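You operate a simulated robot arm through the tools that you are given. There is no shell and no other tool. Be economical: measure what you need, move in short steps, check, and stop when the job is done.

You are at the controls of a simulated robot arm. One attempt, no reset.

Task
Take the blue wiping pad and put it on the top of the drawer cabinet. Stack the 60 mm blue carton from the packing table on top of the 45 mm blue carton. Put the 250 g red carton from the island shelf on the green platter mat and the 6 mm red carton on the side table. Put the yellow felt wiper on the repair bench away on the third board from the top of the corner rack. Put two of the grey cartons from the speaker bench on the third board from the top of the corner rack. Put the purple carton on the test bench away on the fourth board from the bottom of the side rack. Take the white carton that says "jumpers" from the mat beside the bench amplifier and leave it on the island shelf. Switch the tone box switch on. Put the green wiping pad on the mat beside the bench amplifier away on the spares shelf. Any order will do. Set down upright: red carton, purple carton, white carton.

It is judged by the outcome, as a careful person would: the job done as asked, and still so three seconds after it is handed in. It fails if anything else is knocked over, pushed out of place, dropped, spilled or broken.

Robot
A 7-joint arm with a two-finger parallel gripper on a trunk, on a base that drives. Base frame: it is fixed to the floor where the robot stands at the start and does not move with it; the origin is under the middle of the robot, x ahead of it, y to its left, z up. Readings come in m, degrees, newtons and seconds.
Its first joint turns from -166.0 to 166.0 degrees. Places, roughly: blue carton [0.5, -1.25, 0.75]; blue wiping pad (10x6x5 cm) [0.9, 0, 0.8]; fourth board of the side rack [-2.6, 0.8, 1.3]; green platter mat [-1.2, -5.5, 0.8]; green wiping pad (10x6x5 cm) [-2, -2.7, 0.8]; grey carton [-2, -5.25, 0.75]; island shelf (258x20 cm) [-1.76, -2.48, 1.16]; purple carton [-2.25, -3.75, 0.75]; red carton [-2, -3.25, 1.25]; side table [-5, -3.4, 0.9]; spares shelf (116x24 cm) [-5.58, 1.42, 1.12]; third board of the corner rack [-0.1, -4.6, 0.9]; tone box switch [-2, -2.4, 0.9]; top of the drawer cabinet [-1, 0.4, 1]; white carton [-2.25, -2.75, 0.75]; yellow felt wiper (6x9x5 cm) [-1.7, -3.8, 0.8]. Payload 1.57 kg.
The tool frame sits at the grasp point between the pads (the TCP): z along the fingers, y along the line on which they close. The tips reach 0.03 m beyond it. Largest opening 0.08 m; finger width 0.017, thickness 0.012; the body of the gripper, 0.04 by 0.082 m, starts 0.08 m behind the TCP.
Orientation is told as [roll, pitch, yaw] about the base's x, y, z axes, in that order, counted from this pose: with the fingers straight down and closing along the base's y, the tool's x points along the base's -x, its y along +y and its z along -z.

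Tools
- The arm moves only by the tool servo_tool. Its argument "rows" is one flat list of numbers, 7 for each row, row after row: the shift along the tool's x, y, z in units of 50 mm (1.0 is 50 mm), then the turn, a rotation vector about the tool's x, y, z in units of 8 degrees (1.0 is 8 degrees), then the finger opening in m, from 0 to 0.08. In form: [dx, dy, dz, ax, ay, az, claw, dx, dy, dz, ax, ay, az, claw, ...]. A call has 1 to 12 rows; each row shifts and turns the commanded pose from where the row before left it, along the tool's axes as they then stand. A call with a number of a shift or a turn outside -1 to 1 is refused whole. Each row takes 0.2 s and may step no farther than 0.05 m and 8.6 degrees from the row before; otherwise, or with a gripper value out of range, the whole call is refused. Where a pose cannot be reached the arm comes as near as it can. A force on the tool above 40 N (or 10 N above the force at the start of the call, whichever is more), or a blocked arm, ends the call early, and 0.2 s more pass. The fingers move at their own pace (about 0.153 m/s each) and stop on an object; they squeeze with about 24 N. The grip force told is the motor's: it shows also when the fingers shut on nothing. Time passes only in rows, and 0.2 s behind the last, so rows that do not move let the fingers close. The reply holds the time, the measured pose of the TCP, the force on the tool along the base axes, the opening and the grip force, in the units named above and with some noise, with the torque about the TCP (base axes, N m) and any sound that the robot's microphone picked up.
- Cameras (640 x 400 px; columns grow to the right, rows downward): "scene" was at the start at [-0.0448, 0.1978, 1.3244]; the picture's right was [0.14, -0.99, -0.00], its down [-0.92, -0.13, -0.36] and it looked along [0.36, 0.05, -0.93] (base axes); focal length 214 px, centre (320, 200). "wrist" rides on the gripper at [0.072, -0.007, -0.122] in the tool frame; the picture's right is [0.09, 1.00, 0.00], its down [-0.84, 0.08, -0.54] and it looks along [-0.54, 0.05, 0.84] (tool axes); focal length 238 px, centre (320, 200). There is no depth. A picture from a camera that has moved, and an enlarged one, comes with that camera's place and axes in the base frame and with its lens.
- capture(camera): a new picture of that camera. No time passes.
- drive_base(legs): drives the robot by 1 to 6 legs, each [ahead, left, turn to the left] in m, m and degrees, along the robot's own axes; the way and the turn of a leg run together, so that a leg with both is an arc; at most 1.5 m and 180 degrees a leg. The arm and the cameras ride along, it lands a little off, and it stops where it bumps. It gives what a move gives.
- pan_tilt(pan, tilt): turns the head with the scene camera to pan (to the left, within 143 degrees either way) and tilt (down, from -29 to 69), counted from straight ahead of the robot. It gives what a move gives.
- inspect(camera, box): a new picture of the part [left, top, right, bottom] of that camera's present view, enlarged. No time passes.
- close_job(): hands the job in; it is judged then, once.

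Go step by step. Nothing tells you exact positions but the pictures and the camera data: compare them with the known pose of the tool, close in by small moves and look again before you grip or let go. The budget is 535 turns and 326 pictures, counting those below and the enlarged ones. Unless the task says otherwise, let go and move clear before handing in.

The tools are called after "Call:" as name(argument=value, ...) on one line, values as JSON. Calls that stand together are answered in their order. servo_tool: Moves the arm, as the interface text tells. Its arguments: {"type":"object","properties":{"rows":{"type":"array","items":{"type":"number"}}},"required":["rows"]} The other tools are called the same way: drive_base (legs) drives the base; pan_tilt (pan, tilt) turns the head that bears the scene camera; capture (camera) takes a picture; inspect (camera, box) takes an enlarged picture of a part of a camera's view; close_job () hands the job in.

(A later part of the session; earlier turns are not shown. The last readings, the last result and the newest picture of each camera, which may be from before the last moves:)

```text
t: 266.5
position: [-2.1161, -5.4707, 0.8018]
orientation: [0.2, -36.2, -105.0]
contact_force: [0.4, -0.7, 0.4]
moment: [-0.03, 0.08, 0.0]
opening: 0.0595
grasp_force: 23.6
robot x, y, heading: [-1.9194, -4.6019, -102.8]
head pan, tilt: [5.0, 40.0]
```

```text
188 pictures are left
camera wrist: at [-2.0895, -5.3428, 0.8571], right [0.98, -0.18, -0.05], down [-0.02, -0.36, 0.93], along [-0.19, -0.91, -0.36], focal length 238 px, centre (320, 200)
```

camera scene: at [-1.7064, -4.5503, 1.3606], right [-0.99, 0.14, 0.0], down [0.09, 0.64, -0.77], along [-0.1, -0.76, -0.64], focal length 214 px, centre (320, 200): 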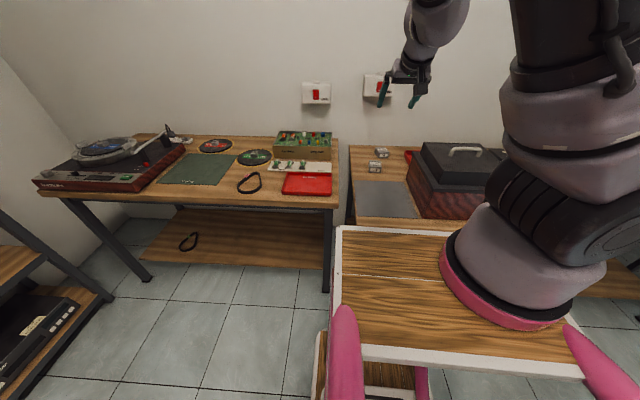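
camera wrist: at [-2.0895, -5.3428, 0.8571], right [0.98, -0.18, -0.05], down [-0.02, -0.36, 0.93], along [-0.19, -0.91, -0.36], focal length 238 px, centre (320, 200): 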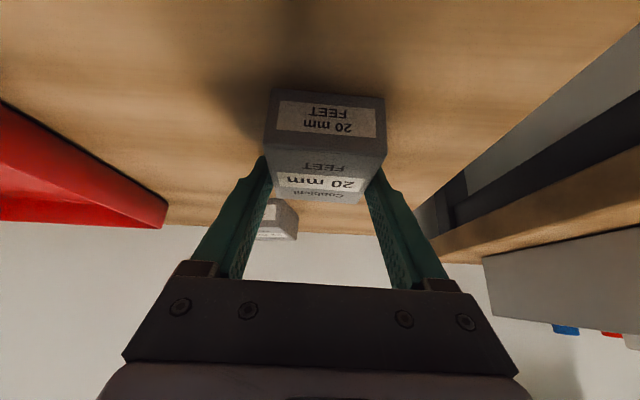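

Call:
servo_tool(rows=[-0.03, 0, -0.04, 0, 0, 0, 0, -0.06, 0, -0.08, 0, 0, 0, 0, -0.1, 0, -0.15, 0, 0, 0, 0, -0.2, 0, -0.27, 0, 0, 0, 0, -0.3, 0, -0.4, 0, 0, 0, 0, -0.35, 0, -0.48, 0, 0, 0, 0, -0.35, 0, -0.48, 0, 0, 0, 0, -0.35, 0, -0.48, 0, 0, 0, 0, -0.35, 0, -0.48, 0, 0, 0, 0, -0.35, 0, -0.48, 0, 0, 0, 0, -0.35, 0, -0.48, 0, 0, 0, 0, -0.2, 0, -0.27, 0, 0, 0, 0])

Call:
servo_tool(rows=[0.05, 0, -0.4, 0, 0, 0, 0, 0.1, 0, -0.67, 0, 0, 0, 0, 0.1, 0, -0.67, 0, 0, 0, 0, 0.3, 0, -0.67, 0, 0, 0, 0, 0.5, 0, -0.5, 0, 0, 0, 0, 0.5, 0, -0.5, 0, 0, 0, 0, 0.5, 0, -0.4, 0, 0, 0, 0])

Call:
capture(camera="wrist")

```text
t: 269.1
position: [-2.1193, -5.4682, 1.0545]
orientation: [0.0, -36.3, -104.8]
contact_force: [1.1, -1.1, 0.1]
moment: [0.0, 0.02, -0.02]
opening: 0.0596
grasp_force: 23.8
robot x, y, heading: [-1.9155, -4.5983, -102.7]
head pan, tilt: [5.0, 40.0]
```

```text
t: 270.7
position: [-2.0683, -5.2804, 1.1468]
orientation: [0.1, -36.3, -104.8]
contact_force: [-0.6, 0.0, -0.8]
moment: [0.01, -0.03, 0.04]
opening: 0.0591
grasp_force: 24.7
robot x, y, heading: [-1.921, -4.6005, -103.0]
head pan, tilt: [5.0, 40.0]
```

```text
187 pictures are left
camera wrist: at [-2.0423, -5.1523, 1.203], right [0.98, -0.18, -0.05], down [-0.02, -0.36, 0.93], along [-0.19, -0.91, -0.36], focal length 238 px, centre (320, 200)
```

wrist: 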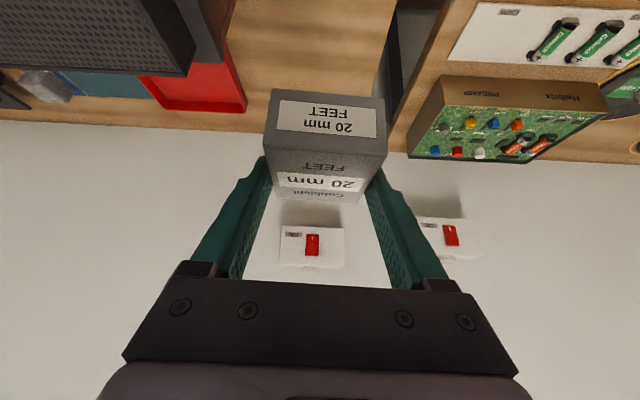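

Call:
servo_tool(rows=[0.3, 0, -0.35, 0, 0, 0, 0, 0.4, 0, -0.4, 0, 0, 0, 0, 0.4, 0, -0.35, 0, 0, 0, 0])

Call:
drive_base(legs=[[-0.05, 0.85, 0], [0, 0, 91], [0.05, 0.3, 0]])

Call:
pan_tilt(pan=0, tilt=35)

Call:
capture(camera="scene")

Call:
capture(camera="wrist")

```text
t: 271.5
position: [-2.0498, -5.2043, 1.1594]
orientation: [0.2, -36.3, -105.0]
contact_force: [0.6, -0.2, -0.3]
moment: [0.0, -0.04, 0.02]
opening: 0.0594
grasp_force: 24.4
robot x, y, heading: [-1.9169, -4.5983, -102.8]
head pan, tilt: [5.0, 40.0]
```

```text
t: 281.8
position: [-0.3472, -4.557, 1.1588]
orientation: [0.1, -36.4, -11.4]
contact_force: [0.2, -0.2, -0.3]
moment: [-0.05, 0.01, 0.0]
opening: 0.0594
grasp_force: 23.9
robot x, y, heading: [-0.9566, -4.4636, -9.4]
head pan, tilt: [5.0, 40.0]
```

```text
t: 282.5
position: [-0.3459, -4.558, 1.1596]
orientation: [0.0, -36.3, -11.4]
contact_force: [-0.4, -0.5, -0.4]
moment: [0.0, -0.01, 0.01]
opening: 0.0594
grasp_force: 23.8
robot x, y, heading: [-0.9537, -4.4653, -9.3]
head pan, tilt: [0.0, 35.0]
```

```text
186 pictures are left
camera scene: at [-0.9358, -4.2754, 1.3681], right [-0.16, -0.99, 0.0], down [-0.57, 0.09, -0.82], along [0.81, -0.13, -0.57], focal length 214 px, centre (320, 200)
```

scene: 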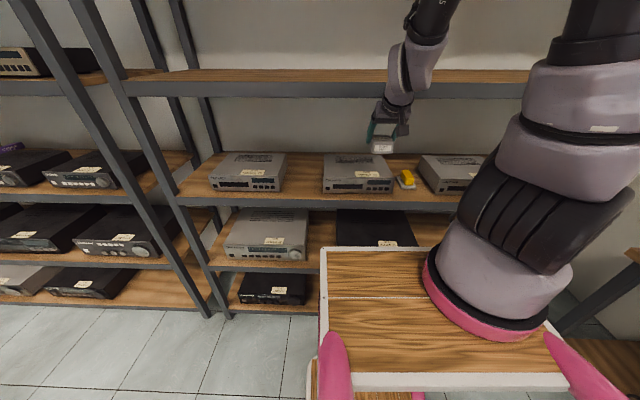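

```text
185 pictures are left
camera wrist: at [-0.475, -4.539, 1.215], right [0.12, 0.99, -0.05], down [0.36, 0.0, 0.93], along [0.92, -0.13, -0.36], focal length 238 px, centre (320, 200)
```

wrist: 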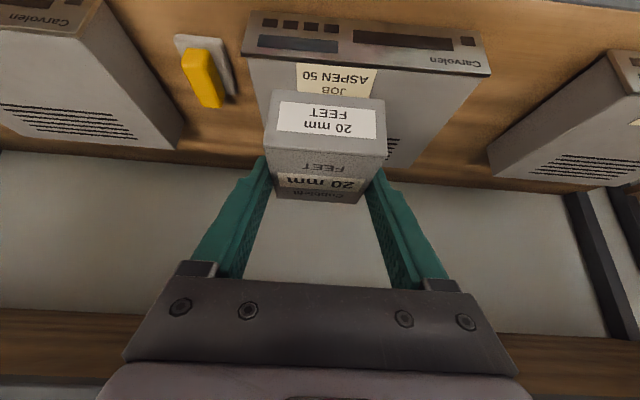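

Call:
servo_tool(rows=[0.54, 0, -0.39, 0, 0, 0, 0, 0.54, 0, -0.39, 0, 0, 0, 0, 0.54, 0, -0.39, 0, 0, 0, 0, 0.24, 0.656, 0.334, 0, 0, 0, 0, 0.24, 0.656, 0.334, 0, 0, 0, 0, 0.24, 0.656, 0.334, 0, 0, 0, 0, 0.24, 0.656, 0.334, 0, 0, 0, 0, 0.24, 0.656, 0.334, 0, 0, 0, 0, 0.24, 0.656, 0.334, 0, 0, 0, 0, 0.24, 0.656, 0.334, 0, 0, 0, 0, 0.24, 0.656, 0.334, 0, 0, 0, 0, 0, 0, 0, 0, 0, 0, 0])

Call:
capture(camera="wrist")

Call:
capture(camera="scene")

```text
t: 285.1
position: [-0.3352, -4.2646, 1.0295]
orientation: [0.1, -36.3, -11.3]
contact_force: [-0.2, -0.4, -1.0]
moment: [0.06, -0.02, 0.05]
opening: 0.0592
grasp_force: 24.3
out of reach, approached as far as the arm can: row 1, 2, 3
robot x, y, heading: [-0.9547, -4.4644, -9.6]
head pan, tilt: [0.0, 35.0]
```

```text
184 pictures are left
camera wrist: at [-0.4641, -4.2452, 1.0861], right [0.12, 0.99, -0.05], down [0.36, 0.0, 0.93], along [0.92, -0.13, -0.36], focal length 238 px, centre (320, 200)
```

wrist: 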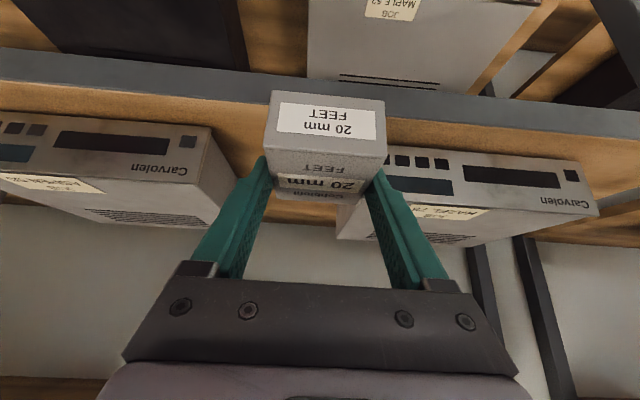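

```text
183 pictures are left
camera scene: at [-0.9358, -4.2755, 1.3681], right [-0.16, -0.99, 0.0], down [-0.57, 0.09, -0.82], along [0.81, -0.13, -0.57], focal length 214 px, centre (320, 200)
```

scene: 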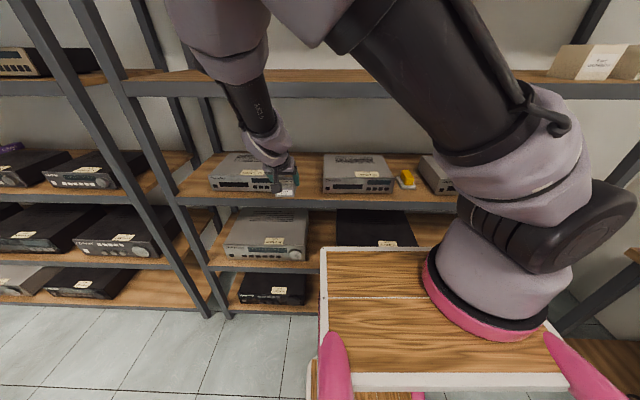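

Call:
servo_tool(rows=[0, -0.52, 0, 0, 0, 0, 0, -0.2, 0, 0.5, 0, 0, 0, 0, -0.45, 0, 0.6, 0, 0, 0, 0, -0.45, 0, 0.5, 0, 0, 0, 0, 0, 0, 0, 0, 0, 0, 0])

Call:
capture(camera="wrist")

Call:
inspect(camera="scene", box=[190, 100, 430, 230])

```text
t: 286.3
position: [-0.2501, -4.3024, 1.0002]
orientation: [0.1, -36.3, -11.4]
contact_force: [0.4, -0.1, 0.0]
moment: [0.03, 0.0, 0.01]
opening: 0.0593
grasp_force: 24.5
robot x, y, heading: [-0.9579, -4.4654, -9.5]
head pan, tilt: [0.0, 35.0]
```

```text
182 pictures are left
camera wrist: at [-0.3788, -4.284, 1.0567], right [0.12, 0.99, -0.05], down [0.36, 0.0, 0.93], along [0.92, -0.13, -0.36], focal length 238 px, centre (320, 200)
```

wrist: 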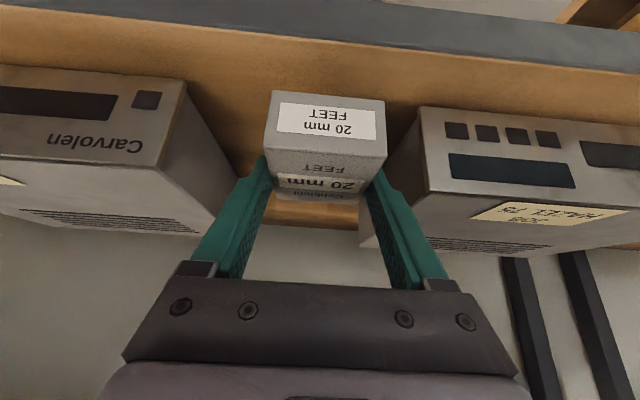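

```text
2.67 times, centred on (310, 165) of scene
camera zoom: at [-0.9358, -4.2754, 1.3681], right [-0.16, -0.99, 0.0], down [-0.57, 0.09, -0.82], along [0.81, -0.13, -0.57], focal length 572 px, centre (347, 293)
```

zoom: 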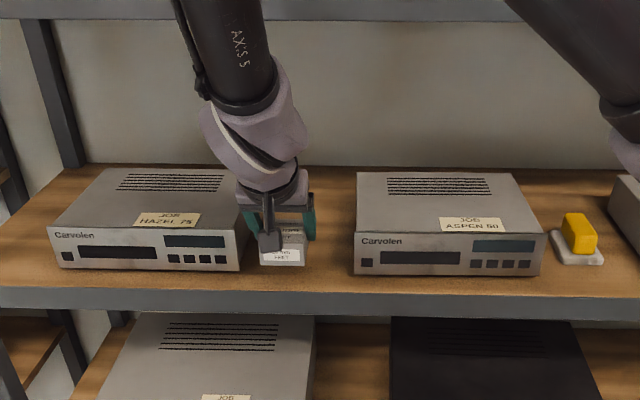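

Call:
servo_tool(rows=[0, -0.26, 0, 0, 0, 0, 0, -0.43, 0, 0.31, 0, 0, 0, 0, -0.43, 0, 0.31, 0, 0, 0, 0, 0.2, 0, 0.28, 0, 0, 0, 0, 0.2, 0, 0.28, 0, 0, 0, 0, 0, 0, 0, 0, 0, 0, 0])

Call:
capture(camera="wrist")

```text
t: 287.7
position: [-0.2028, -4.3277, 0.9663]
orientation: [0.1, -36.3, -11.4]
contact_force: [0.8, 0.4, -0.9]
moment: [0.01, 0.01, -0.01]
opening: 0.0593
grasp_force: 24.0
robot x, y, heading: [-0.9556, -4.4617, -9.4]
head pan, tilt: [0.0, 35.0]
```

```text
180 pictures are left
camera wrist: at [-0.3327, -4.3092, 1.0227], right [0.12, 0.99, -0.05], down [0.36, 0.01, 0.93], along [0.92, -0.13, -0.36], focal length 238 px, centre (320, 200)
```

wrist: 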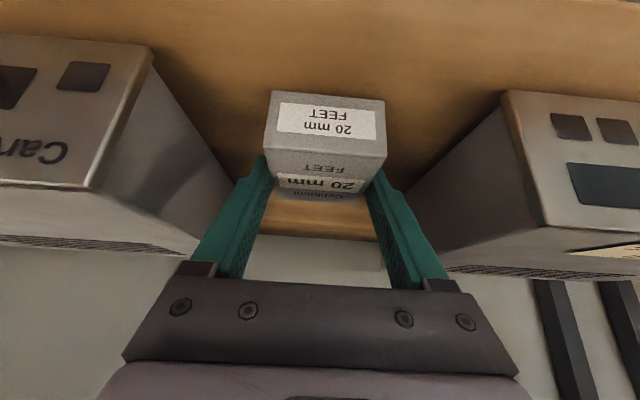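

Well centred. Lower in small steps to contact.

Call:
servo_tool(rows=[0.06, 0, 0.08, 0, 0, 0, 0, 0, 0, 0, 0, 0, 0, 0])

Call:
servo_tool(rows=[0.04, 0, 0.05, 0, 0, 0, 0, 0, 0, 0, 0, 0, 0, 0])

Call:
servo_tool(rows=[0.03, 0, 0.04, 0, 0, 0, 0, 0, 0, 0, 0, 0, 0, 0])

Call:
servo_tool(rows=[0.03, 0, 0.04, 0, 0, 0, 0, 0, 0, 0, 0, 0, 0, 0])

```text
t: 288.3
position: [-0.2027, -4.3279, 0.9618]
orientation: [0.1, -36.3, -11.4]
contact_force: [-0.3, 0.5, -1.0]
moment: [-0.02, -0.02, 0.02]
opening: 0.0592
grasp_force: 24.3
robot x, y, heading: [-0.9572, -4.4671, -9.6]
head pan, tilt: [0.0, 35.0]
```

```text
t: 288.9
position: [-0.2014, -4.3268, 0.9599]
orientation: [0.2, -36.5, -11.5]
contact_force: [-3.6, -1.5, 20.1]
moment: [-0.14, -0.17, -0.06]
opening: 0.0595
grasp_force: 24.0
robot x, y, heading: [-0.9568, -4.4678, -9.7]
head pan, tilt: [0.0, 35.0]
```

```text
t: 289.5
position: [-0.2012, -4.3275, 0.957]
orientation: [0.2, -36.4, -11.4]
contact_force: [3.3, 2.2, 22.9]
moment: [-0.11, -0.26, 0.05]
opening: 0.0596
grasp_force: 24.7
robot x, y, heading: [-0.9535, -4.465, -9.4]
head pan, tilt: [0.0, 35.0]
```

```text
t: 289.9
position: [-0.1996, -4.3278, 0.957]
orientation: [0.4, -36.6, -11.4]
contact_force: [0.8, 0.8, 9.0]
moment: [0.02, 0.3, 0.03]
opening: 0.0594
grasp_force: 23.1
robot x, y, heading: [-0.9578, -4.4681, -9.4]
head pan, tilt: [0.0, 35.0]
stopped in row 2: the force on the tool passed its limit at 44 N (the readings are from after the stop); the commanded pose is now the measured one
```

Call:
servo_tool(rows=[0, 0, 0, 0, 0, 0, 0.075, 0, 0, 0, 0, 0, 0, 0.08, 0, 0, 0, 0, 0, 0, 0.08, 0, 0, -0.4, 0, 0, 0, 0.08, 0.2, 0, -0.6, 0, 0, 0, 0.08, 0.59, 0, -0.43, 0, 0, 0, 0.08, 0.59, 0, -0.43, 0, 0, 0, 0.08, 0.5, 0, -0.4, 0, 0, 0, 0.08])

Call:
capture(camera="wrist")

Call:
capture(camera="scene")

```text
t: 291.7
position: [-0.3401, -4.2992, 0.9904]
orientation: [0.3, -36.5, -11.6]
contact_force: [0.9, -0.2, -0.7]
moment: [0.03, 0.01, 0.0]
opening: 0.08
grasp_force: 0.1
robot x, y, heading: [-0.9543, -4.4623, -9.3]
head pan, tilt: [0.0, 35.0]
```

```text
179 pictures are left
camera wrist: at [-0.4698, -4.2816, 1.0461], right [0.12, 0.99, -0.05], down [0.36, 0.0, 0.93], along [0.93, -0.13, -0.35], focal length 238 px, centre (320, 200)
```

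wrist: 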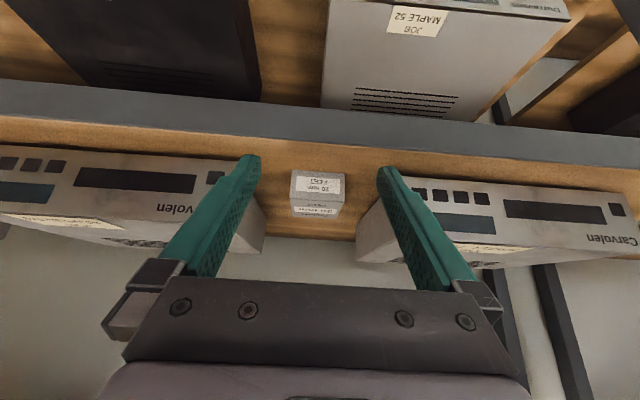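

```text
178 pictures are left
camera scene: at [-0.9352, -4.2755, 1.3681], right [-0.16, -0.99, 0.0], down [-0.57, 0.09, -0.82], along [0.81, -0.13, -0.57], focal length 214 px, centre (320, 200)
```

scene: 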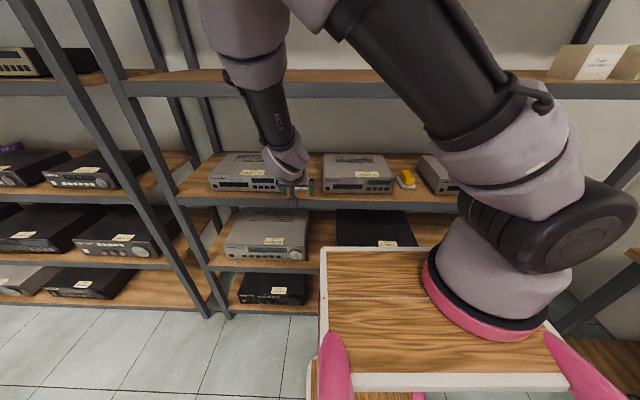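

Both grey cartons and the wiper are on the third board. Now I back off, restore the arm, and go to the island end to read the red cartons' labels.

Call:
drive_base(legs=[[-0.1, -0.25, 0]])

Call:
servo_tool(rows=[-0.58, 0, -0.8, 0, 0, 0, 0.08, -0.58, 0, -0.8, 0, 0, 0, 0.08, -0.58, 0, -0.8, 0, 0, 0, 0.08, -0.58, 0, -0.8, 0, 0, 0, 0.08, 0, 0, 0, 0, 0.92, 0, 0.08, 0, 0, 0, 0, 0.92, 0, 0.08, 0, 0, 0, 0, 0.92, 0, 0.08, 0, 0, 0, 0, 0.92, 0, 0.08, 0, 0, 0, 0, 0.85, 0, 0.08])

Call:
drive_base(legs=[[0, 0, 87], [-0.02, 0.75, 0]])

Call:
pan_tilt(pan=5, tilt=25)

Call:
capture(camera="scene")

```text
t: 293.6
position: [-0.4779, -4.5339, 0.9895]
orientation: [0.3, -36.5, -11.5]
contact_force: [0.4, 0.3, -0.2]
moment: [-0.01, 0.02, -0.02]
opening: 0.0801
grasp_force: 0.2
robot x, y, heading: [-1.0913, -4.7012, -9.5]
head pan, tilt: [0.0, 35.0]
```

```text
t: 295.6
position: [-0.4797, -4.5332, 1.187]
orientation: [0.2, -0.3, -11.4]
contact_force: [-0.4, 0.2, 0.4]
moment: [-0.01, 0.0, -0.01]
opening: 0.0801
grasp_force: 0.1
robot x, y, heading: [-1.0912, -4.7004, -9.5]
head pan, tilt: [0.0, 35.0]
```

```text
t: 303.3
position: [-1.9304, -3.91, 1.1861]
orientation: [0.2, -0.3, 73.5]
contact_force: [1.1, 0.2, -0.1]
moment: [0.05, -0.01, 0.02]
opening: 0.0802
grasp_force: 0.0
robot x, y, heading: [-1.823, -4.5365, 75.6]
head pan, tilt: [0.0, 35.0]
```

```text
t: 304.0
position: [-1.9302, -3.9107, 1.1876]
orientation: [0.2, -0.3, 73.6]
contact_force: [-0.4, 0.4, -0.1]
moment: [-0.03, 0.0, -0.01]
opening: 0.0796
grasp_force: 0.1
robot x, y, heading: [-1.8226, -4.5364, 75.5]
head pan, tilt: [5.0, 25.0]
```

```text
177 pictures are left
camera scene: at [-2.0167, -4.4943, 1.3838], right [0.99, -0.17, 0.0], down [-0.07, -0.42, -0.91], along [0.15, 0.89, -0.42], focal length 214 px, centre (320, 200)
```

scene: 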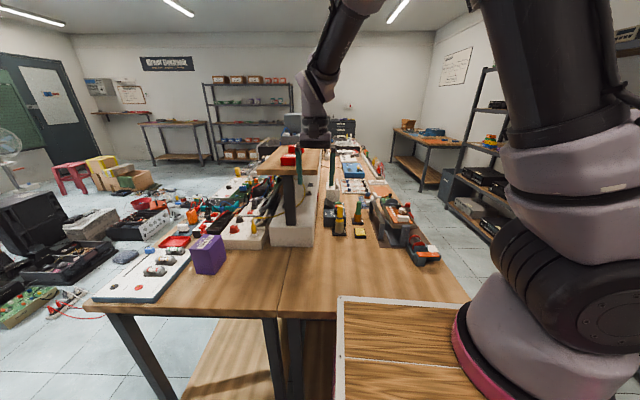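

Call:
servo_tool(rows=[0, 0, -1, 0, 0, 0, 0.08, 0, 0, -1, 0, 0, 0, 0.08, 0, 0, -1, 0, 0, 0, 0.08, 0, 0, -1, 0, 0, 0, 0.08])

Call:
capture(camera="wrist")

Call:
inspect(camera="scene", box=[160, 130, 340, 300])

```text
t: 305.0
position: [-1.9261, -3.917, 1.3853]
orientation: [0.2, -0.3, 73.5]
contact_force: [-0.9, -0.1, 0.1]
moment: [-0.03, -0.04, 0.0]
opening: 0.0799
grasp_force: 0.1
robot x, y, heading: [-1.8211, -4.5345, 75.2]
head pan, tilt: [5.0, 25.0]
```

```text
176 pictures are left
camera wrist: at [-1.9411, -3.9886, 1.5072], right [-0.98, 0.2, 0.0], down [0.17, 0.82, 0.55], along [0.1, 0.54, -0.84], focal length 238 px, centre (320, 200)
```

wrist: 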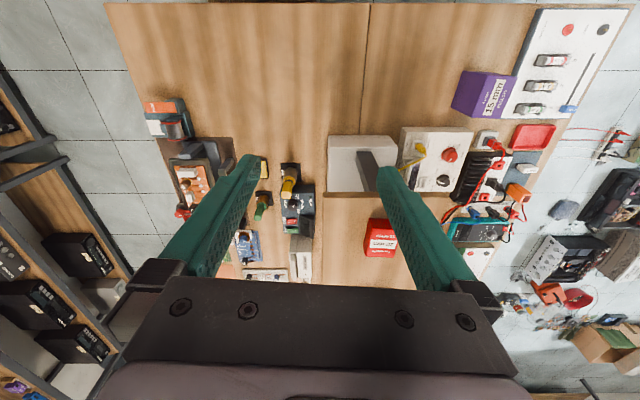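

```text
2.35 times, centred on (250, 215) of scene
camera zoom: at [-2.0169, -4.4941, 1.3838], right [0.99, -0.17, 0.0], down [-0.07, -0.42, -0.91], along [0.15, 0.89, -0.42], focal length 505 px, centre (485, 165)
```

zoom: 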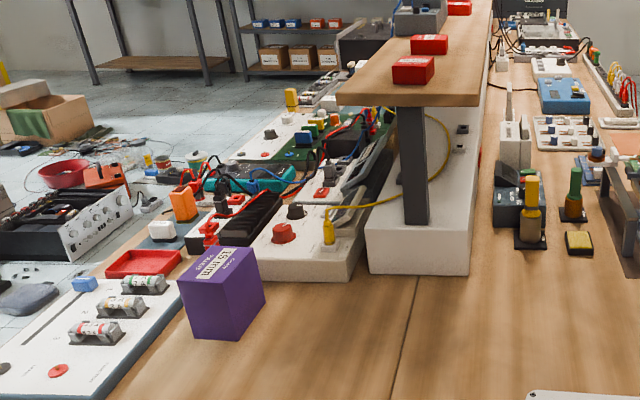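

Call:
inspect(camera="scene", box=[290, 120, 350, 170])

Call:
inspect(camera="wrist", box=[340, 200, 420, 270])

```text
8.00 times, centred on (320, 145) of scene
camera zoom: at [-2.0169, -4.4941, 1.3838], right [0.99, -0.17, 0.0], down [-0.07, -0.42, -0.91], along [0.15, 0.89, -0.42], focal length 1716 px, centre (320, 640)
```

zoom: 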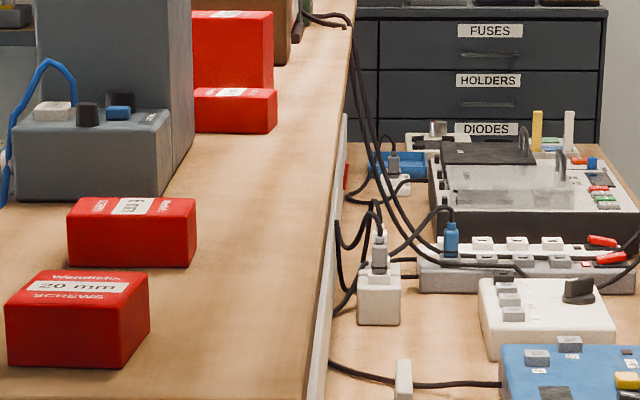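

```text
5.71 times, centred on (380, 235) of wrist
camera zoom: at [-1.9411, -3.9886, 1.5072], right [-0.98, 0.2, 0.0], down [0.17, 0.82, 0.55], along [0.1, 0.54, -0.84], focal length 1362 px, centre (-23, 0)
```

zoom: 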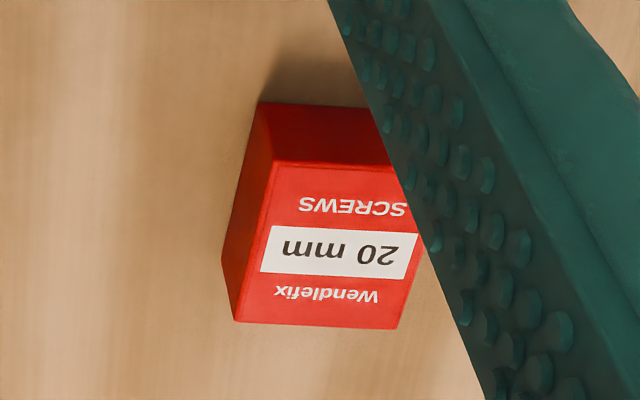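

Call:
servo_tool(rows=[-1, 0, 0, 0, 0, 0, 0.08, -1, 0, 0, 0, 0, 0, 0.08, -1, 0, 0, 0, 0, 0, 0.08, -1, 0, 0, 0, 0, 0, 0.08, -0.5, 0, 0, 0, 0, 0, 0.08])

Call:
capture(camera="wrist")

```text
t: 306.2
position: [-1.8666, -3.6973, 1.3913]
orientation: [0.3, -0.3, 73.5]
contact_force: [-0.5, -1.3, 0.8]
moment: [0.04, -0.04, 0.02]
opening: 0.0801
grasp_force: 0.0
robot x, y, heading: [-1.8217, -4.5354, 75.4]
head pan, tilt: [5.0, 25.0]
```

```text
172 pictures are left
camera wrist: at [-1.8801, -3.7696, 1.5134], right [-0.98, 0.2, 0.0], down [0.17, 0.82, 0.55], along [0.1, 0.54, -0.84], focal length 238 px, centre (320, 200)
```

wrist: 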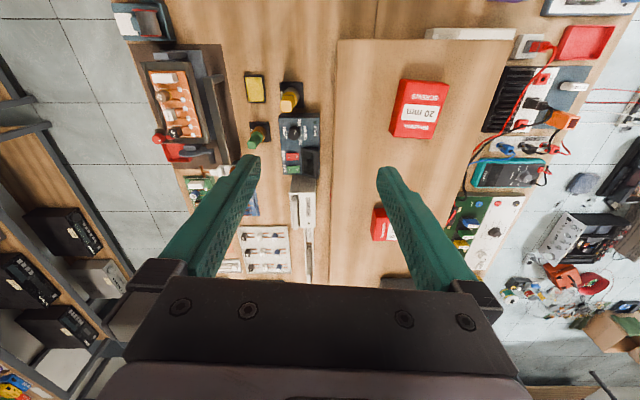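

Call:
servo_tool(rows=[0, 0.9, 0, 0, 0, 0, 0.08, 0, 0.9, 0, 0, 0, 0, 0.08])

Call:
inspect(camera="wrist", box=[250, 60, 410, 280])

Call:
pan_tilt(pan=5, tilt=5)

Call:
inspect(camera="scene", box=[240, 150, 360, 260])

```text
t: 306.8
position: [-1.942, -3.6858, 1.3757]
orientation: [0.2, 0.0, 73.3]
contact_force: [-0.5, 0.5, -1.2]
moment: [-0.05, 0.01, 0.02]
opening: 0.0799
grasp_force: 0.0
out of reach, approached as far as the arm can: row 2
robot x, y, heading: [-1.8215, -4.5374, 75.6]
head pan, tilt: [5.0, 25.0]
```

```text
1.82 times, centred on (330, 170) of wrist
camera zoom: at [-1.9564, -3.7564, 1.4972], right [-0.98, 0.2, 0.0], down [0.17, 0.82, 0.54], along [0.1, 0.53, -0.84], focal length 433 px, centre (302, 254)
```

zoom: 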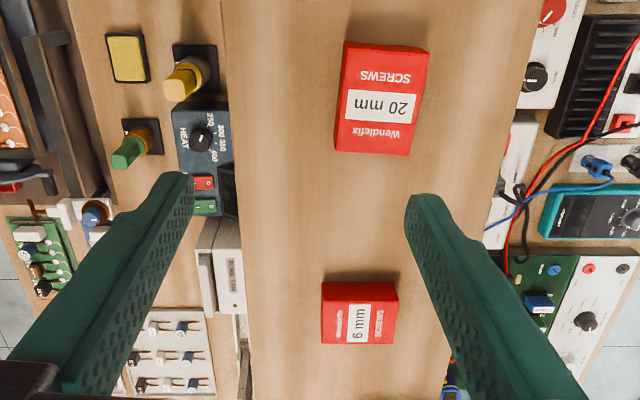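

```text
t: 307.7
position: [-1.9426, -3.6859, 1.3751]
orientation: [0.2, -0.4, 73.5]
contact_force: [0.1, -0.1, 0.7]
moment: [-0.01, 0.07, 0.02]
opening: 0.0802
grasp_force: 0.2
robot x, y, heading: [-1.8235, -4.5374, 75.5]
head pan, tilt: [5.0, 5.0]
```

```text
3.64 times, centred on (300, 205) of scene
camera zoom: at [-2.0168, -4.4946, 1.4162], right [0.99, -0.17, 0.0], down [-0.01, -0.09, -1.0], along [0.17, 0.98, -0.09], focal length 780 px, centre (393, 182)
```

zoom: 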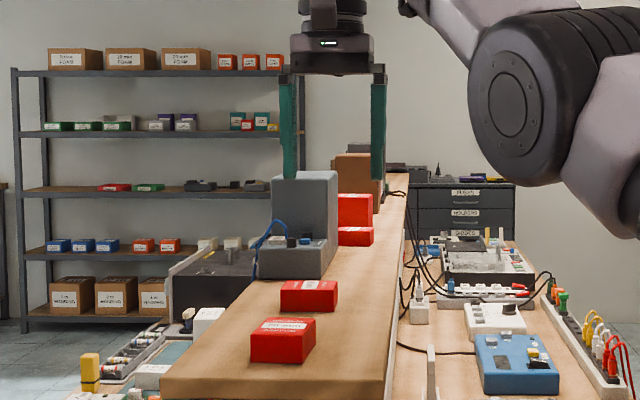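

The second carton is "6 mm"; the 250 g one must be one of those beyond the grey instrument. I check the −x side of the island for access.

Call:
servo_tool(rows=[1, 0, 0, 0, 0, 0, 0.08, 1, 0, 0, 0, 0, 0, 0.08, 1, 0, 0, 0, 0, 0, 0.08, 1, 0, 0, 0, 0, 0, 0.08, 1, 0, 0, 0, 0, 0, 0.08, 1, 0, 0, 0, 0, 0, 0.08])

Call:
pan_tilt(pan=45, tilt=30)

Call:
capture(camera="scene")

Call:
pan_tilt(pan=20, tilt=5)

Call:
capture(camera="scene")

```text
t: 309.1
position: [-2.0234, -3.9704, 1.3754]
orientation: [0.3, -0.2, 73.5]
contact_force: [0.1, 0.7, 0.5]
moment: [-0.07, 0.04, 0.01]
opening: 0.08
grasp_force: 0.2
robot x, y, heading: [-1.8234, -4.5331, 75.7]
head pan, tilt: [5.0, 5.0]
```

```text
t: 310.1
position: [-2.0229, -3.9716, 1.3749]
orientation: [0.2, -0.2, 73.5]
contact_force: [0.4, -0.6, 0.7]
moment: [-0.01, -0.04, 0.04]
opening: 0.08
grasp_force: 0.2
robot x, y, heading: [-1.8202, -4.5383, 75.5]
head pan, tilt: [45.0, 30.0]
```

```text
169 pictures are left
camera scene: at [-2.0778, -4.5071, 1.3759], right [0.86, 0.51, 0.0], down [0.25, -0.43, -0.87], along [-0.44, 0.75, -0.5], focal length 214 px, centre (320, 200)
```

scene: 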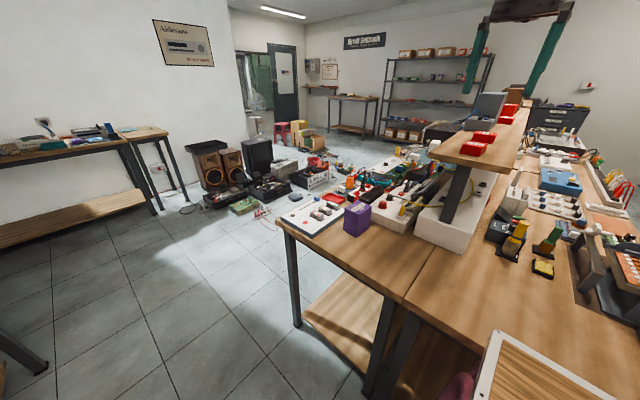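

```text
t: 311.0
position: [-2.0243, -3.9721, 1.3759]
orientation: [0.2, -0.3, 73.5]
contact_force: [0.0, 0.1, 0.3]
moment: [0.0, -0.01, -0.02]
opening: 0.0799
grasp_force: 0.1
robot x, y, heading: [-1.8251, -4.5396, 75.3]
head pan, tilt: [20.0, 5.0]
```

```text
168 pictures are left
camera scene: at [-2.0408, -4.4937, 1.4162], right [1.0, 0.1, 0.0], down [0.01, -0.09, -1.0], along [-0.09, 0.99, -0.09], focal length 214 px, centre (320, 200)
```

scene: 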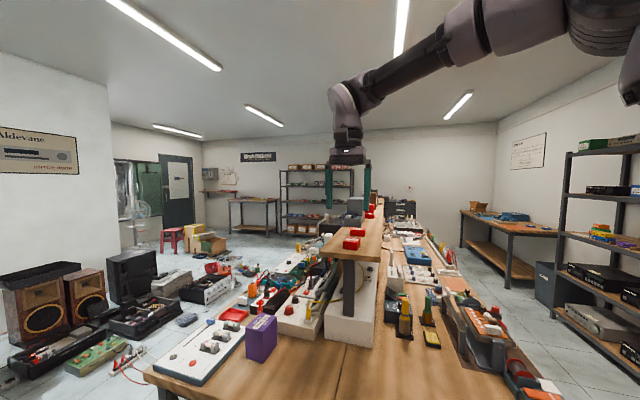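

Call:
drive_base(legs=[[-0.03, 0.42, 2]])

Call:
capture(camera="wrist")

Call:
pan_tilt(pan=20, tilt=40)

Call:
capture(camera="scene")

```text
t: 313.6
position: [-2.4683, -3.9173, 1.3757]
orientation: [0.3, -0.3, 76.6]
contact_force: [0.1, 0.1, -0.2]
moment: [0.0, -0.01, -0.05]
opening: 0.0799
grasp_force: 0.0
robot x, y, heading: [-2.2398, -4.471, 78.3]
head pan, tilt: [20.0, 5.0]
```

```text
167 pictures are left
camera wrist: at [-2.4776, -3.9902, 1.4978], right [-0.99, 0.14, 0.0], down [0.12, 0.83, 0.55], along [0.08, 0.54, -0.84], focal length 238 px, centre (320, 200)
```

wrist: 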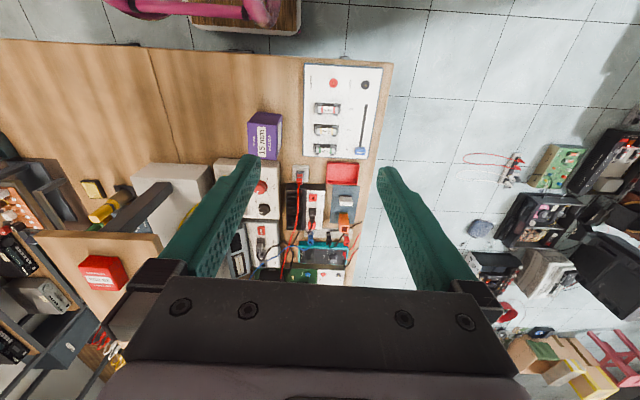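

```text
t: 314.6
position: [-2.4679, -3.9181, 1.3758]
orientation: [0.2, -0.2, 76.5]
contact_force: [0.0, 0.7, 0.2]
moment: [0.01, -0.01, -0.03]
opening: 0.08
grasp_force: 0.0
robot x, y, heading: [-2.2399, -4.4723, 78.3]
head pan, tilt: [20.0, 40.0]
```

```text
166 pictures are left
camera scene: at [-2.4557, -4.4467, 1.3606], right [0.99, 0.15, 0.0], down [0.09, -0.64, -0.77], along [-0.11, 0.76, -0.64], focal length 214 px, centre (320, 200)
```

scene: 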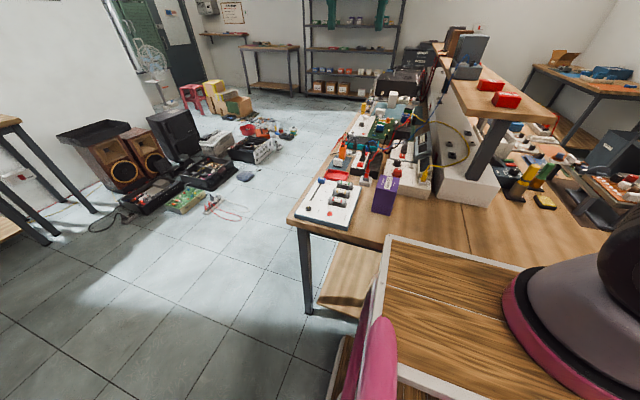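

Call:
inspect(camera="wrist", box=[220, 90, 320, 180])

Call:
inspect(camera="scene", box=[290, 130, 450, 250])

```text
4.44 times, centred on (270, 135) of wrist
camera zoom: at [-2.4775, -3.9902, 1.4978], right [-0.99, 0.14, 0.0], down [0.12, 0.83, 0.55], along [0.08, 0.54, -0.84], focal length 1059 px, centre (542, 489)
```

zoom: 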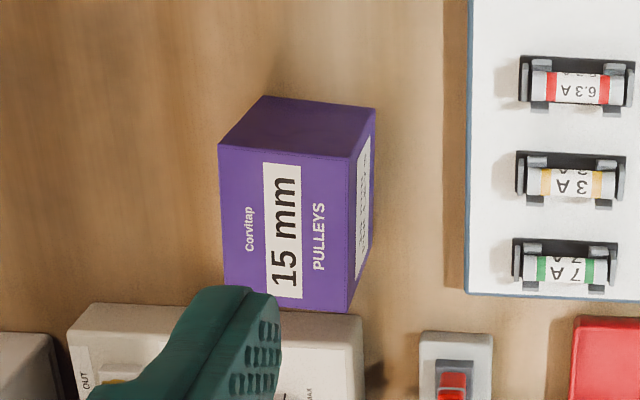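

```text
3.33 times, centred on (370, 190) of scene
camera zoom: at [-2.4557, -4.4467, 1.3606], right [0.99, 0.15, 0.0], down [0.09, -0.64, -0.77], along [-0.11, 0.76, -0.64], focal length 715 px, centre (153, 233)
```

zoom: 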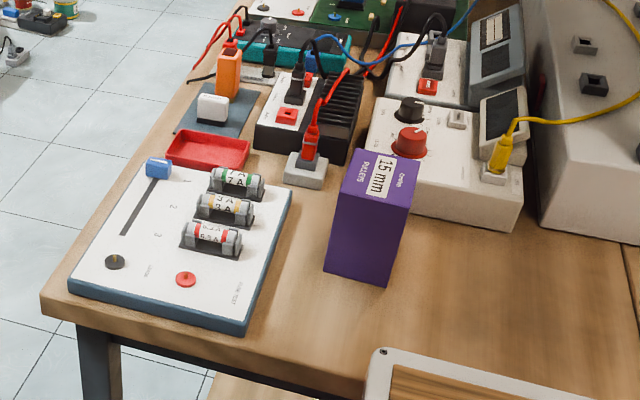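

Purple carton: 7×9×11 cm at about (-2.308,-3.812), aligned 75.5°. I tilt the tool and move to a standoff.

Call:
servo_tool(rows=[0, 0, 0, 0, -0.9, 0, 0.08, 0, 0, 0, 0, -0.9, 0, 0.08, 0, 0, 0, 0, -0.9, 0, 0.08, 0, 0, 0, 0, -0.9, 0, 0.08, 0, 0, 0, 0.08, -0.9, 0.11, 0.08, 0.296, -0.369, 0.76, 0, 0, 0, 0.08, 0.296, -0.369, 0.76, 0, 0, 0, 0.08, 0.296, -0.369, 0.76, 0, 0, 0, 0.08, 0.296, -0.369, 0.76, 0, 0, 0, 0.08, 0.296, -0.369, 0.76, 0, 0, 0, 0.08, 0.296, -0.369, 0.76, 0, 0, 0, 0.08])

Call:
capture(camera="wrist")

```text
t: 317.0
position: [-2.3451, -3.8851, 1.1377]
orientation: [0.3, -36.2, 75.3]
contact_force: [-0.3, 0.2, -0.4]
moment: [-0.02, 0.0, 0.03]
opening: 0.08
grasp_force: 0.0
robot x, y, heading: [-2.2393, -4.4669, 78.3]
head pan, tilt: [20.0, 40.0]
```

```text
163 pictures are left
camera wrist: at [-2.372, -4.0135, 1.194], right [-0.98, 0.18, -0.05], down [0.02, 0.36, 0.93], along [0.19, 0.92, -0.36], focal length 238 px, centre (320, 200)
```

wrist: 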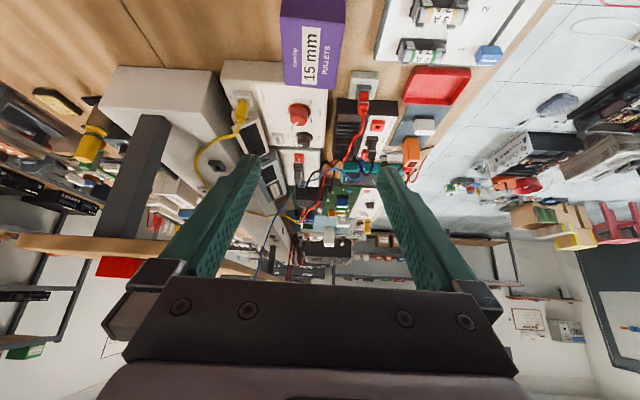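

Call:
servo_tool(rows=[0.84, -0.15, 0.4, 0, 0, 0, 0.08, 0.84, -0.15, 0.4, 0, 0, 0, 0.08, 0, 0, 0.8, 0, 0, 0, 0.08, 0, 0, 0.8, 0, 0, 0, 0.08, 0, 0, 0, 0, 0, 0, 0.08])

Call:
capture(camera="wrist")

```text
t: 318.2
position: [-2.3296, -3.8879, 0.9923]
orientation: [0.2, -36.2, 75.3]
contact_force: [0.0, 0.2, -0.1]
moment: [-0.02, 0.0, 0.03]
opening: 0.0797
grasp_force: 0.1
robot x, y, heading: [-2.2394, -4.4732, 78.4]
head pan, tilt: [20.0, 40.0]
```

```text
162 pictures are left
camera wrist: at [-2.3563, -4.0159, 1.0478], right [-0.98, 0.18, -0.05], down [0.02, 0.36, 0.93], along [0.19, 0.92, -0.36], focal length 238 px, centre (320, 200)
```

wrist: 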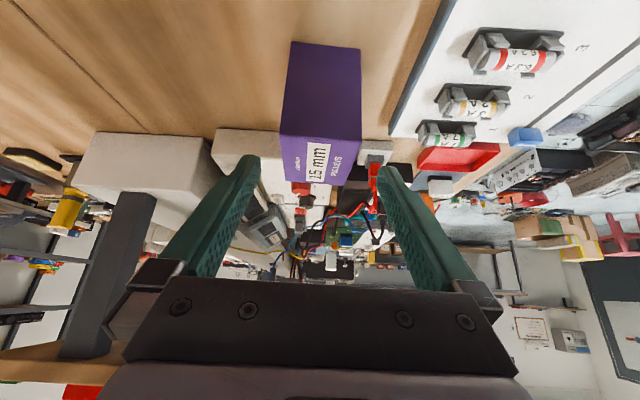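

Call:
servo_tool(rows=[0, 0, 0.6, 0, 0, 0, 0.08, 0, 0, 0.6, 0, 0, 0, 0.08, 0, 0, 0, 0, 0, 0, 0.08])

Call:
capture(camera="wrist")

```text
t: 319.0
position: [-2.3214, -3.8522, 0.9402]
orientation: [0.1, -36.4, 75.3]
contact_force: [-0.1, 0.1, -0.1]
moment: [0.0, -0.01, 0.0]
opening: 0.0801
grasp_force: 0.0
robot x, y, heading: [-2.2354, -4.4713, 78.5]
head pan, tilt: [20.0, 40.0]
```

```text
161 pictures are left
camera wrist: at [-2.3474, -3.9803, 0.9965], right [-0.98, 0.18, -0.05], down [0.02, 0.36, 0.93], along [0.19, 0.92, -0.36], focal length 238 px, centre (320, 200)
```

wrist: 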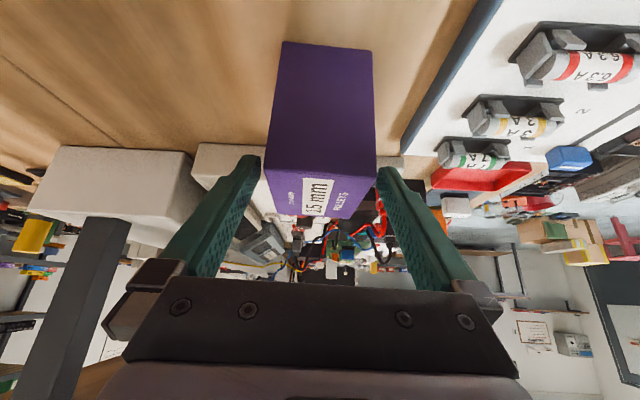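

Call:
servo_tool(rows=[0, 0.03, 0.45, 0, 0, 0, 0.08, 0, 0, 0.45, 0, 0, 0, 0.08, 0, 0, 0.4, 0, 0, 0, 0.08, 0, 0, 0, 0, 0, 0, 0.08])

Call:
capture(camera="wrist")

```text
t: 320.0
position: [-2.3135, -3.8123, 0.8899]
orientation: [0.1, -36.2, 75.1]
contact_force: [0.6, 0.5, 0.1]
moment: [0.04, -0.01, 0.01]
opening: 0.0803
grasp_force: 0.0
robot x, y, heading: [-2.2337, -4.4712, 78.2]
head pan, tilt: [20.0, 40.0]
```

```text
160 pictures are left
camera wrist: at [-2.3387, -3.9405, 0.9458], right [-0.98, 0.18, -0.05], down [0.02, 0.36, 0.93], along [0.19, 0.92, -0.36], focal length 238 px, centre (320, 200)
```

wrist: 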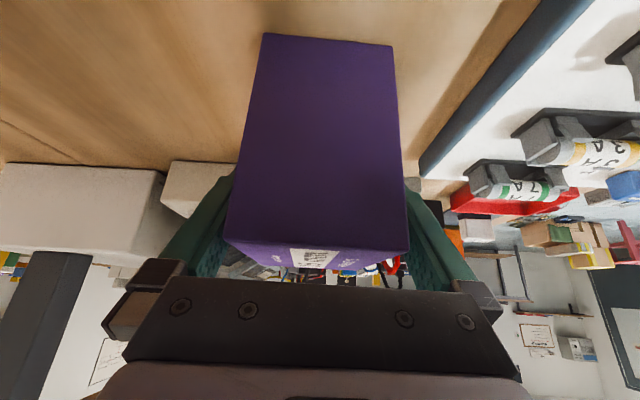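

No contact and straddling; close and lift gently.

Call:
servo_tool(rows=[0, 0, 0, 0, 0, 0, 0.0, 0, 0, 0, 0, 0, 0, 0, 0, 0, 0, 0, 0, 0, 0, -0.03, 0, -0.04, 0, 0, 0, 0, -0.06, 0, -0.08, 0, 0, 0, 0, -0.1, 0, -0.15, 0, 0, 0, 0, -0.15, 0, -0.2, 0, 0, 0, 0, 0, 0, 0, 0, 0, 0, 0])

Call:
capture(camera="wrist")

```text
t: 321.8
position: [-2.3127, -3.8121, 0.92]
orientation: [0.2, -36.3, 75.2]
contact_force: [0.1, 0.0, -1.7]
moment: [0.05, 0.0, -0.02]
opening: 0.0699
grasp_force: 24.0
robot x, y, heading: [-2.2356, -4.4724, 78.5]
head pan, tilt: [20.0, 40.0]
```

```text
159 pictures are left
camera wrist: at [-2.3395, -3.9397, 0.977], right [-0.98, 0.18, -0.05], down [0.02, 0.36, 0.93], along [0.19, 0.91, -0.36], focal length 238 px, centre (320, 200)
```

wrist: 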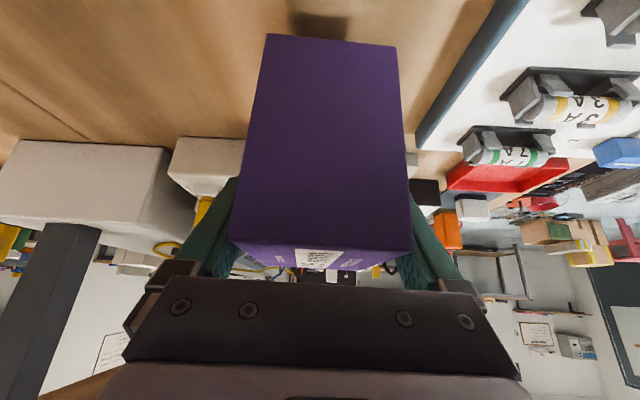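

Call:
servo_tool(rows=[-0.2, 0, -0.27, 0, 0, 0, 0, -0.3, 0, -0.4, 0, 0, 0, 0, -0.35, 0, -0.48, 0, 0, 0, 0, -0.35, 0, -0.48, 0, 0, 0, 0, -0.35, 0, -0.48, 0, 0, 0, 0, -0.35, 0, -0.48, 0, 0, 0, 0, -0.35, 0, -0.48, 0, 0, 0, 0, -0.35, 0, -0.48, 0, 0, 0, 0, -0.35, 0, -0.48, 0, 0, 0, 0, -0.35, 0, -0.48, 0, 0, 0, 0, -0.2, 0, -0.27, 0, 0, 0, 0])

Call:
pan_tilt(pan=60, tilt=40)

Call:
capture(camera="scene")

```text
t: 324.2
position: [-2.3091, -3.8126, 1.2178]
orientation: [0.2, -36.2, 75.2]
contact_force: [0.6, 0.1, -1.9]
moment: [0.0, 0.01, -0.01]
opening: 0.07
grasp_force: 23.8
robot x, y, heading: [-2.2349, -4.4747, 78.2]
head pan, tilt: [20.0, 40.0]
```

```text
t: 325.3
position: [-2.3108, -3.8119, 1.2171]
orientation: [0.2, -36.2, 75.3]
contact_force: [-0.8, 0.2, -2.2]
moment: [0.04, 0.0, -0.02]
opening: 0.0699
grasp_force: 23.8
robot x, y, heading: [-2.2377, -4.4684, 78.5]
head pan, tilt: [60.0, 40.0]
```

```text
158 pictures are left
camera scene: at [-2.5067, -4.4743, 1.3605], right [0.66, 0.75, 0.0], down [0.48, -0.43, -0.77], along [-0.57, 0.51, -0.64], focal length 214 px, centre (320, 200)
```

scene: 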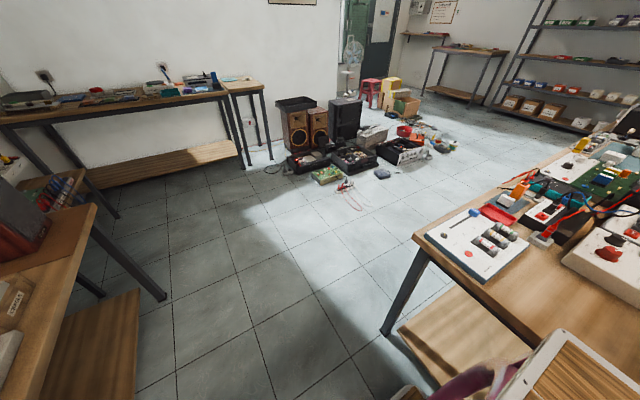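

Held. The corridor on the −x side looks passable; I strafe into it and drive north toward the side rack.

Call:
drive_base(legs=[[0, 0.85, 0], [1.0, 0, 0]])

Call:
pan_tilt(pan=10, tilt=30)

Call:
capture(camera="scene")

```text
t: 334.5
position: [-2.8859, -2.6697, 1.2169]
orientation: [0.1, -36.2, 73.3]
contact_force: [-0.5, -0.1, -2.3]
moment: [-0.01, -0.04, 0.0]
opening: 0.0702
grasp_force: 23.7
robot x, y, heading: [-2.8338, -3.3312, 76.5]
head pan, tilt: [60.0, 40.0]
```

```text
t: 335.7
position: [-2.8877, -2.6703, 1.2172]
orientation: [0.2, -36.2, 73.3]
contact_force: [-0.1, 0.1, -2.7]
moment: [0.03, -0.02, 0.02]
opening: 0.0703
grasp_force: 23.8
robot x, y, heading: [-2.8368, -3.328, 76.2]
head pan, tilt: [10.0, 30.0]
```

```text
157 pictures are left
camera scene: at [-3.0392, -3.2932, 1.3759], right [1.0, -0.06, 0.0], down [-0.03, -0.5, -0.87], along [0.05, 0.86, -0.5], focal length 214 px, centre (320, 200)
```

scene: 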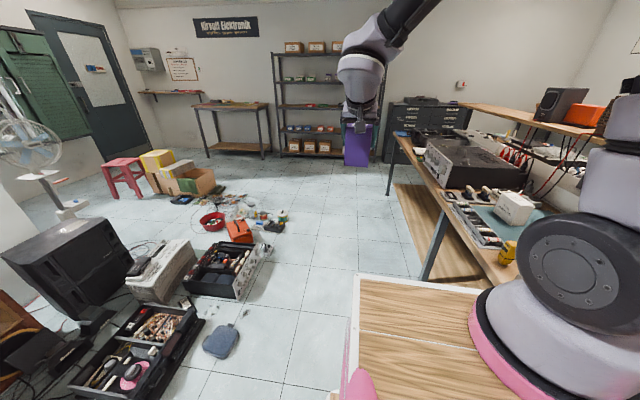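

Call:
drive_base(legs=[[0, 0.1, 2.5], [1.5, 0, 0], [0.6, 0, 0]])

Call:
pan_tilt(pan=10, tilt=15)

Call:
capture(camera="scene")

```text
t: 346.9
position: [-2.5953, -0.5767, 1.2178]
orientation: [0.2, -36.2, 75.6]
contact_force: [0.1, 0.1, -1.8]
moment: [-0.02, -0.01, 0.02]
opening: 0.0701
grasp_force: 24.5
robot x, y, heading: [-2.5214, -1.2356, 78.8]
head pan, tilt: [10.0, 30.0]
```

```text
t: 347.7
position: [-2.5945, -0.5782, 1.2159]
orientation: [0.3, -36.3, 75.6]
contact_force: [-0.4, 0.1, -2.3]
moment: [0.0, -0.02, 0.01]
opening: 0.07
grasp_force: 24.3
robot x, y, heading: [-2.521, -1.2372, 78.5]
head pan, tilt: [10.0, 15.0]
```

```text
156 pictures are left
camera scene: at [-2.7219, -1.2033, 1.4], right [1.0, -0.02, 0.0], down [-0.01, -0.26, -0.97], along [0.02, 0.97, -0.26], focal length 214 px, centre (320, 200)
```

scene: 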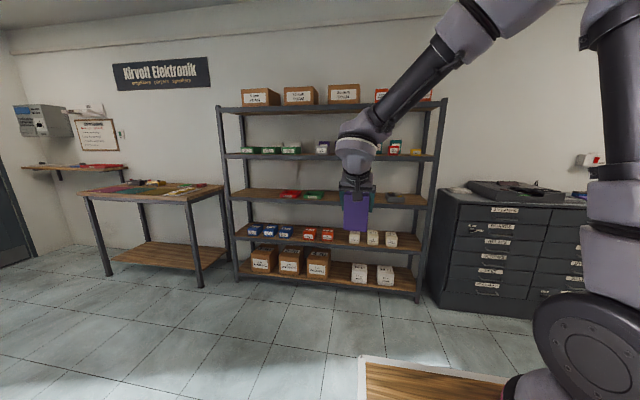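

Call:
inspect(camera="scene", box=[210, 80, 450, 210])

```text
2.67 times, centred on (330, 145) of scene
camera zoom: at [-2.7219, -1.2033, 1.4], right [1.0, -0.02, 0.0], down [-0.01, -0.26, -0.97], along [0.02, 0.97, -0.26], focal length 572 px, centre (293, 347)
```

zoom: 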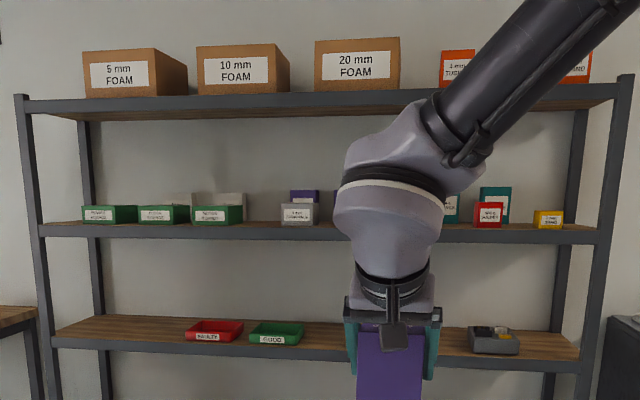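

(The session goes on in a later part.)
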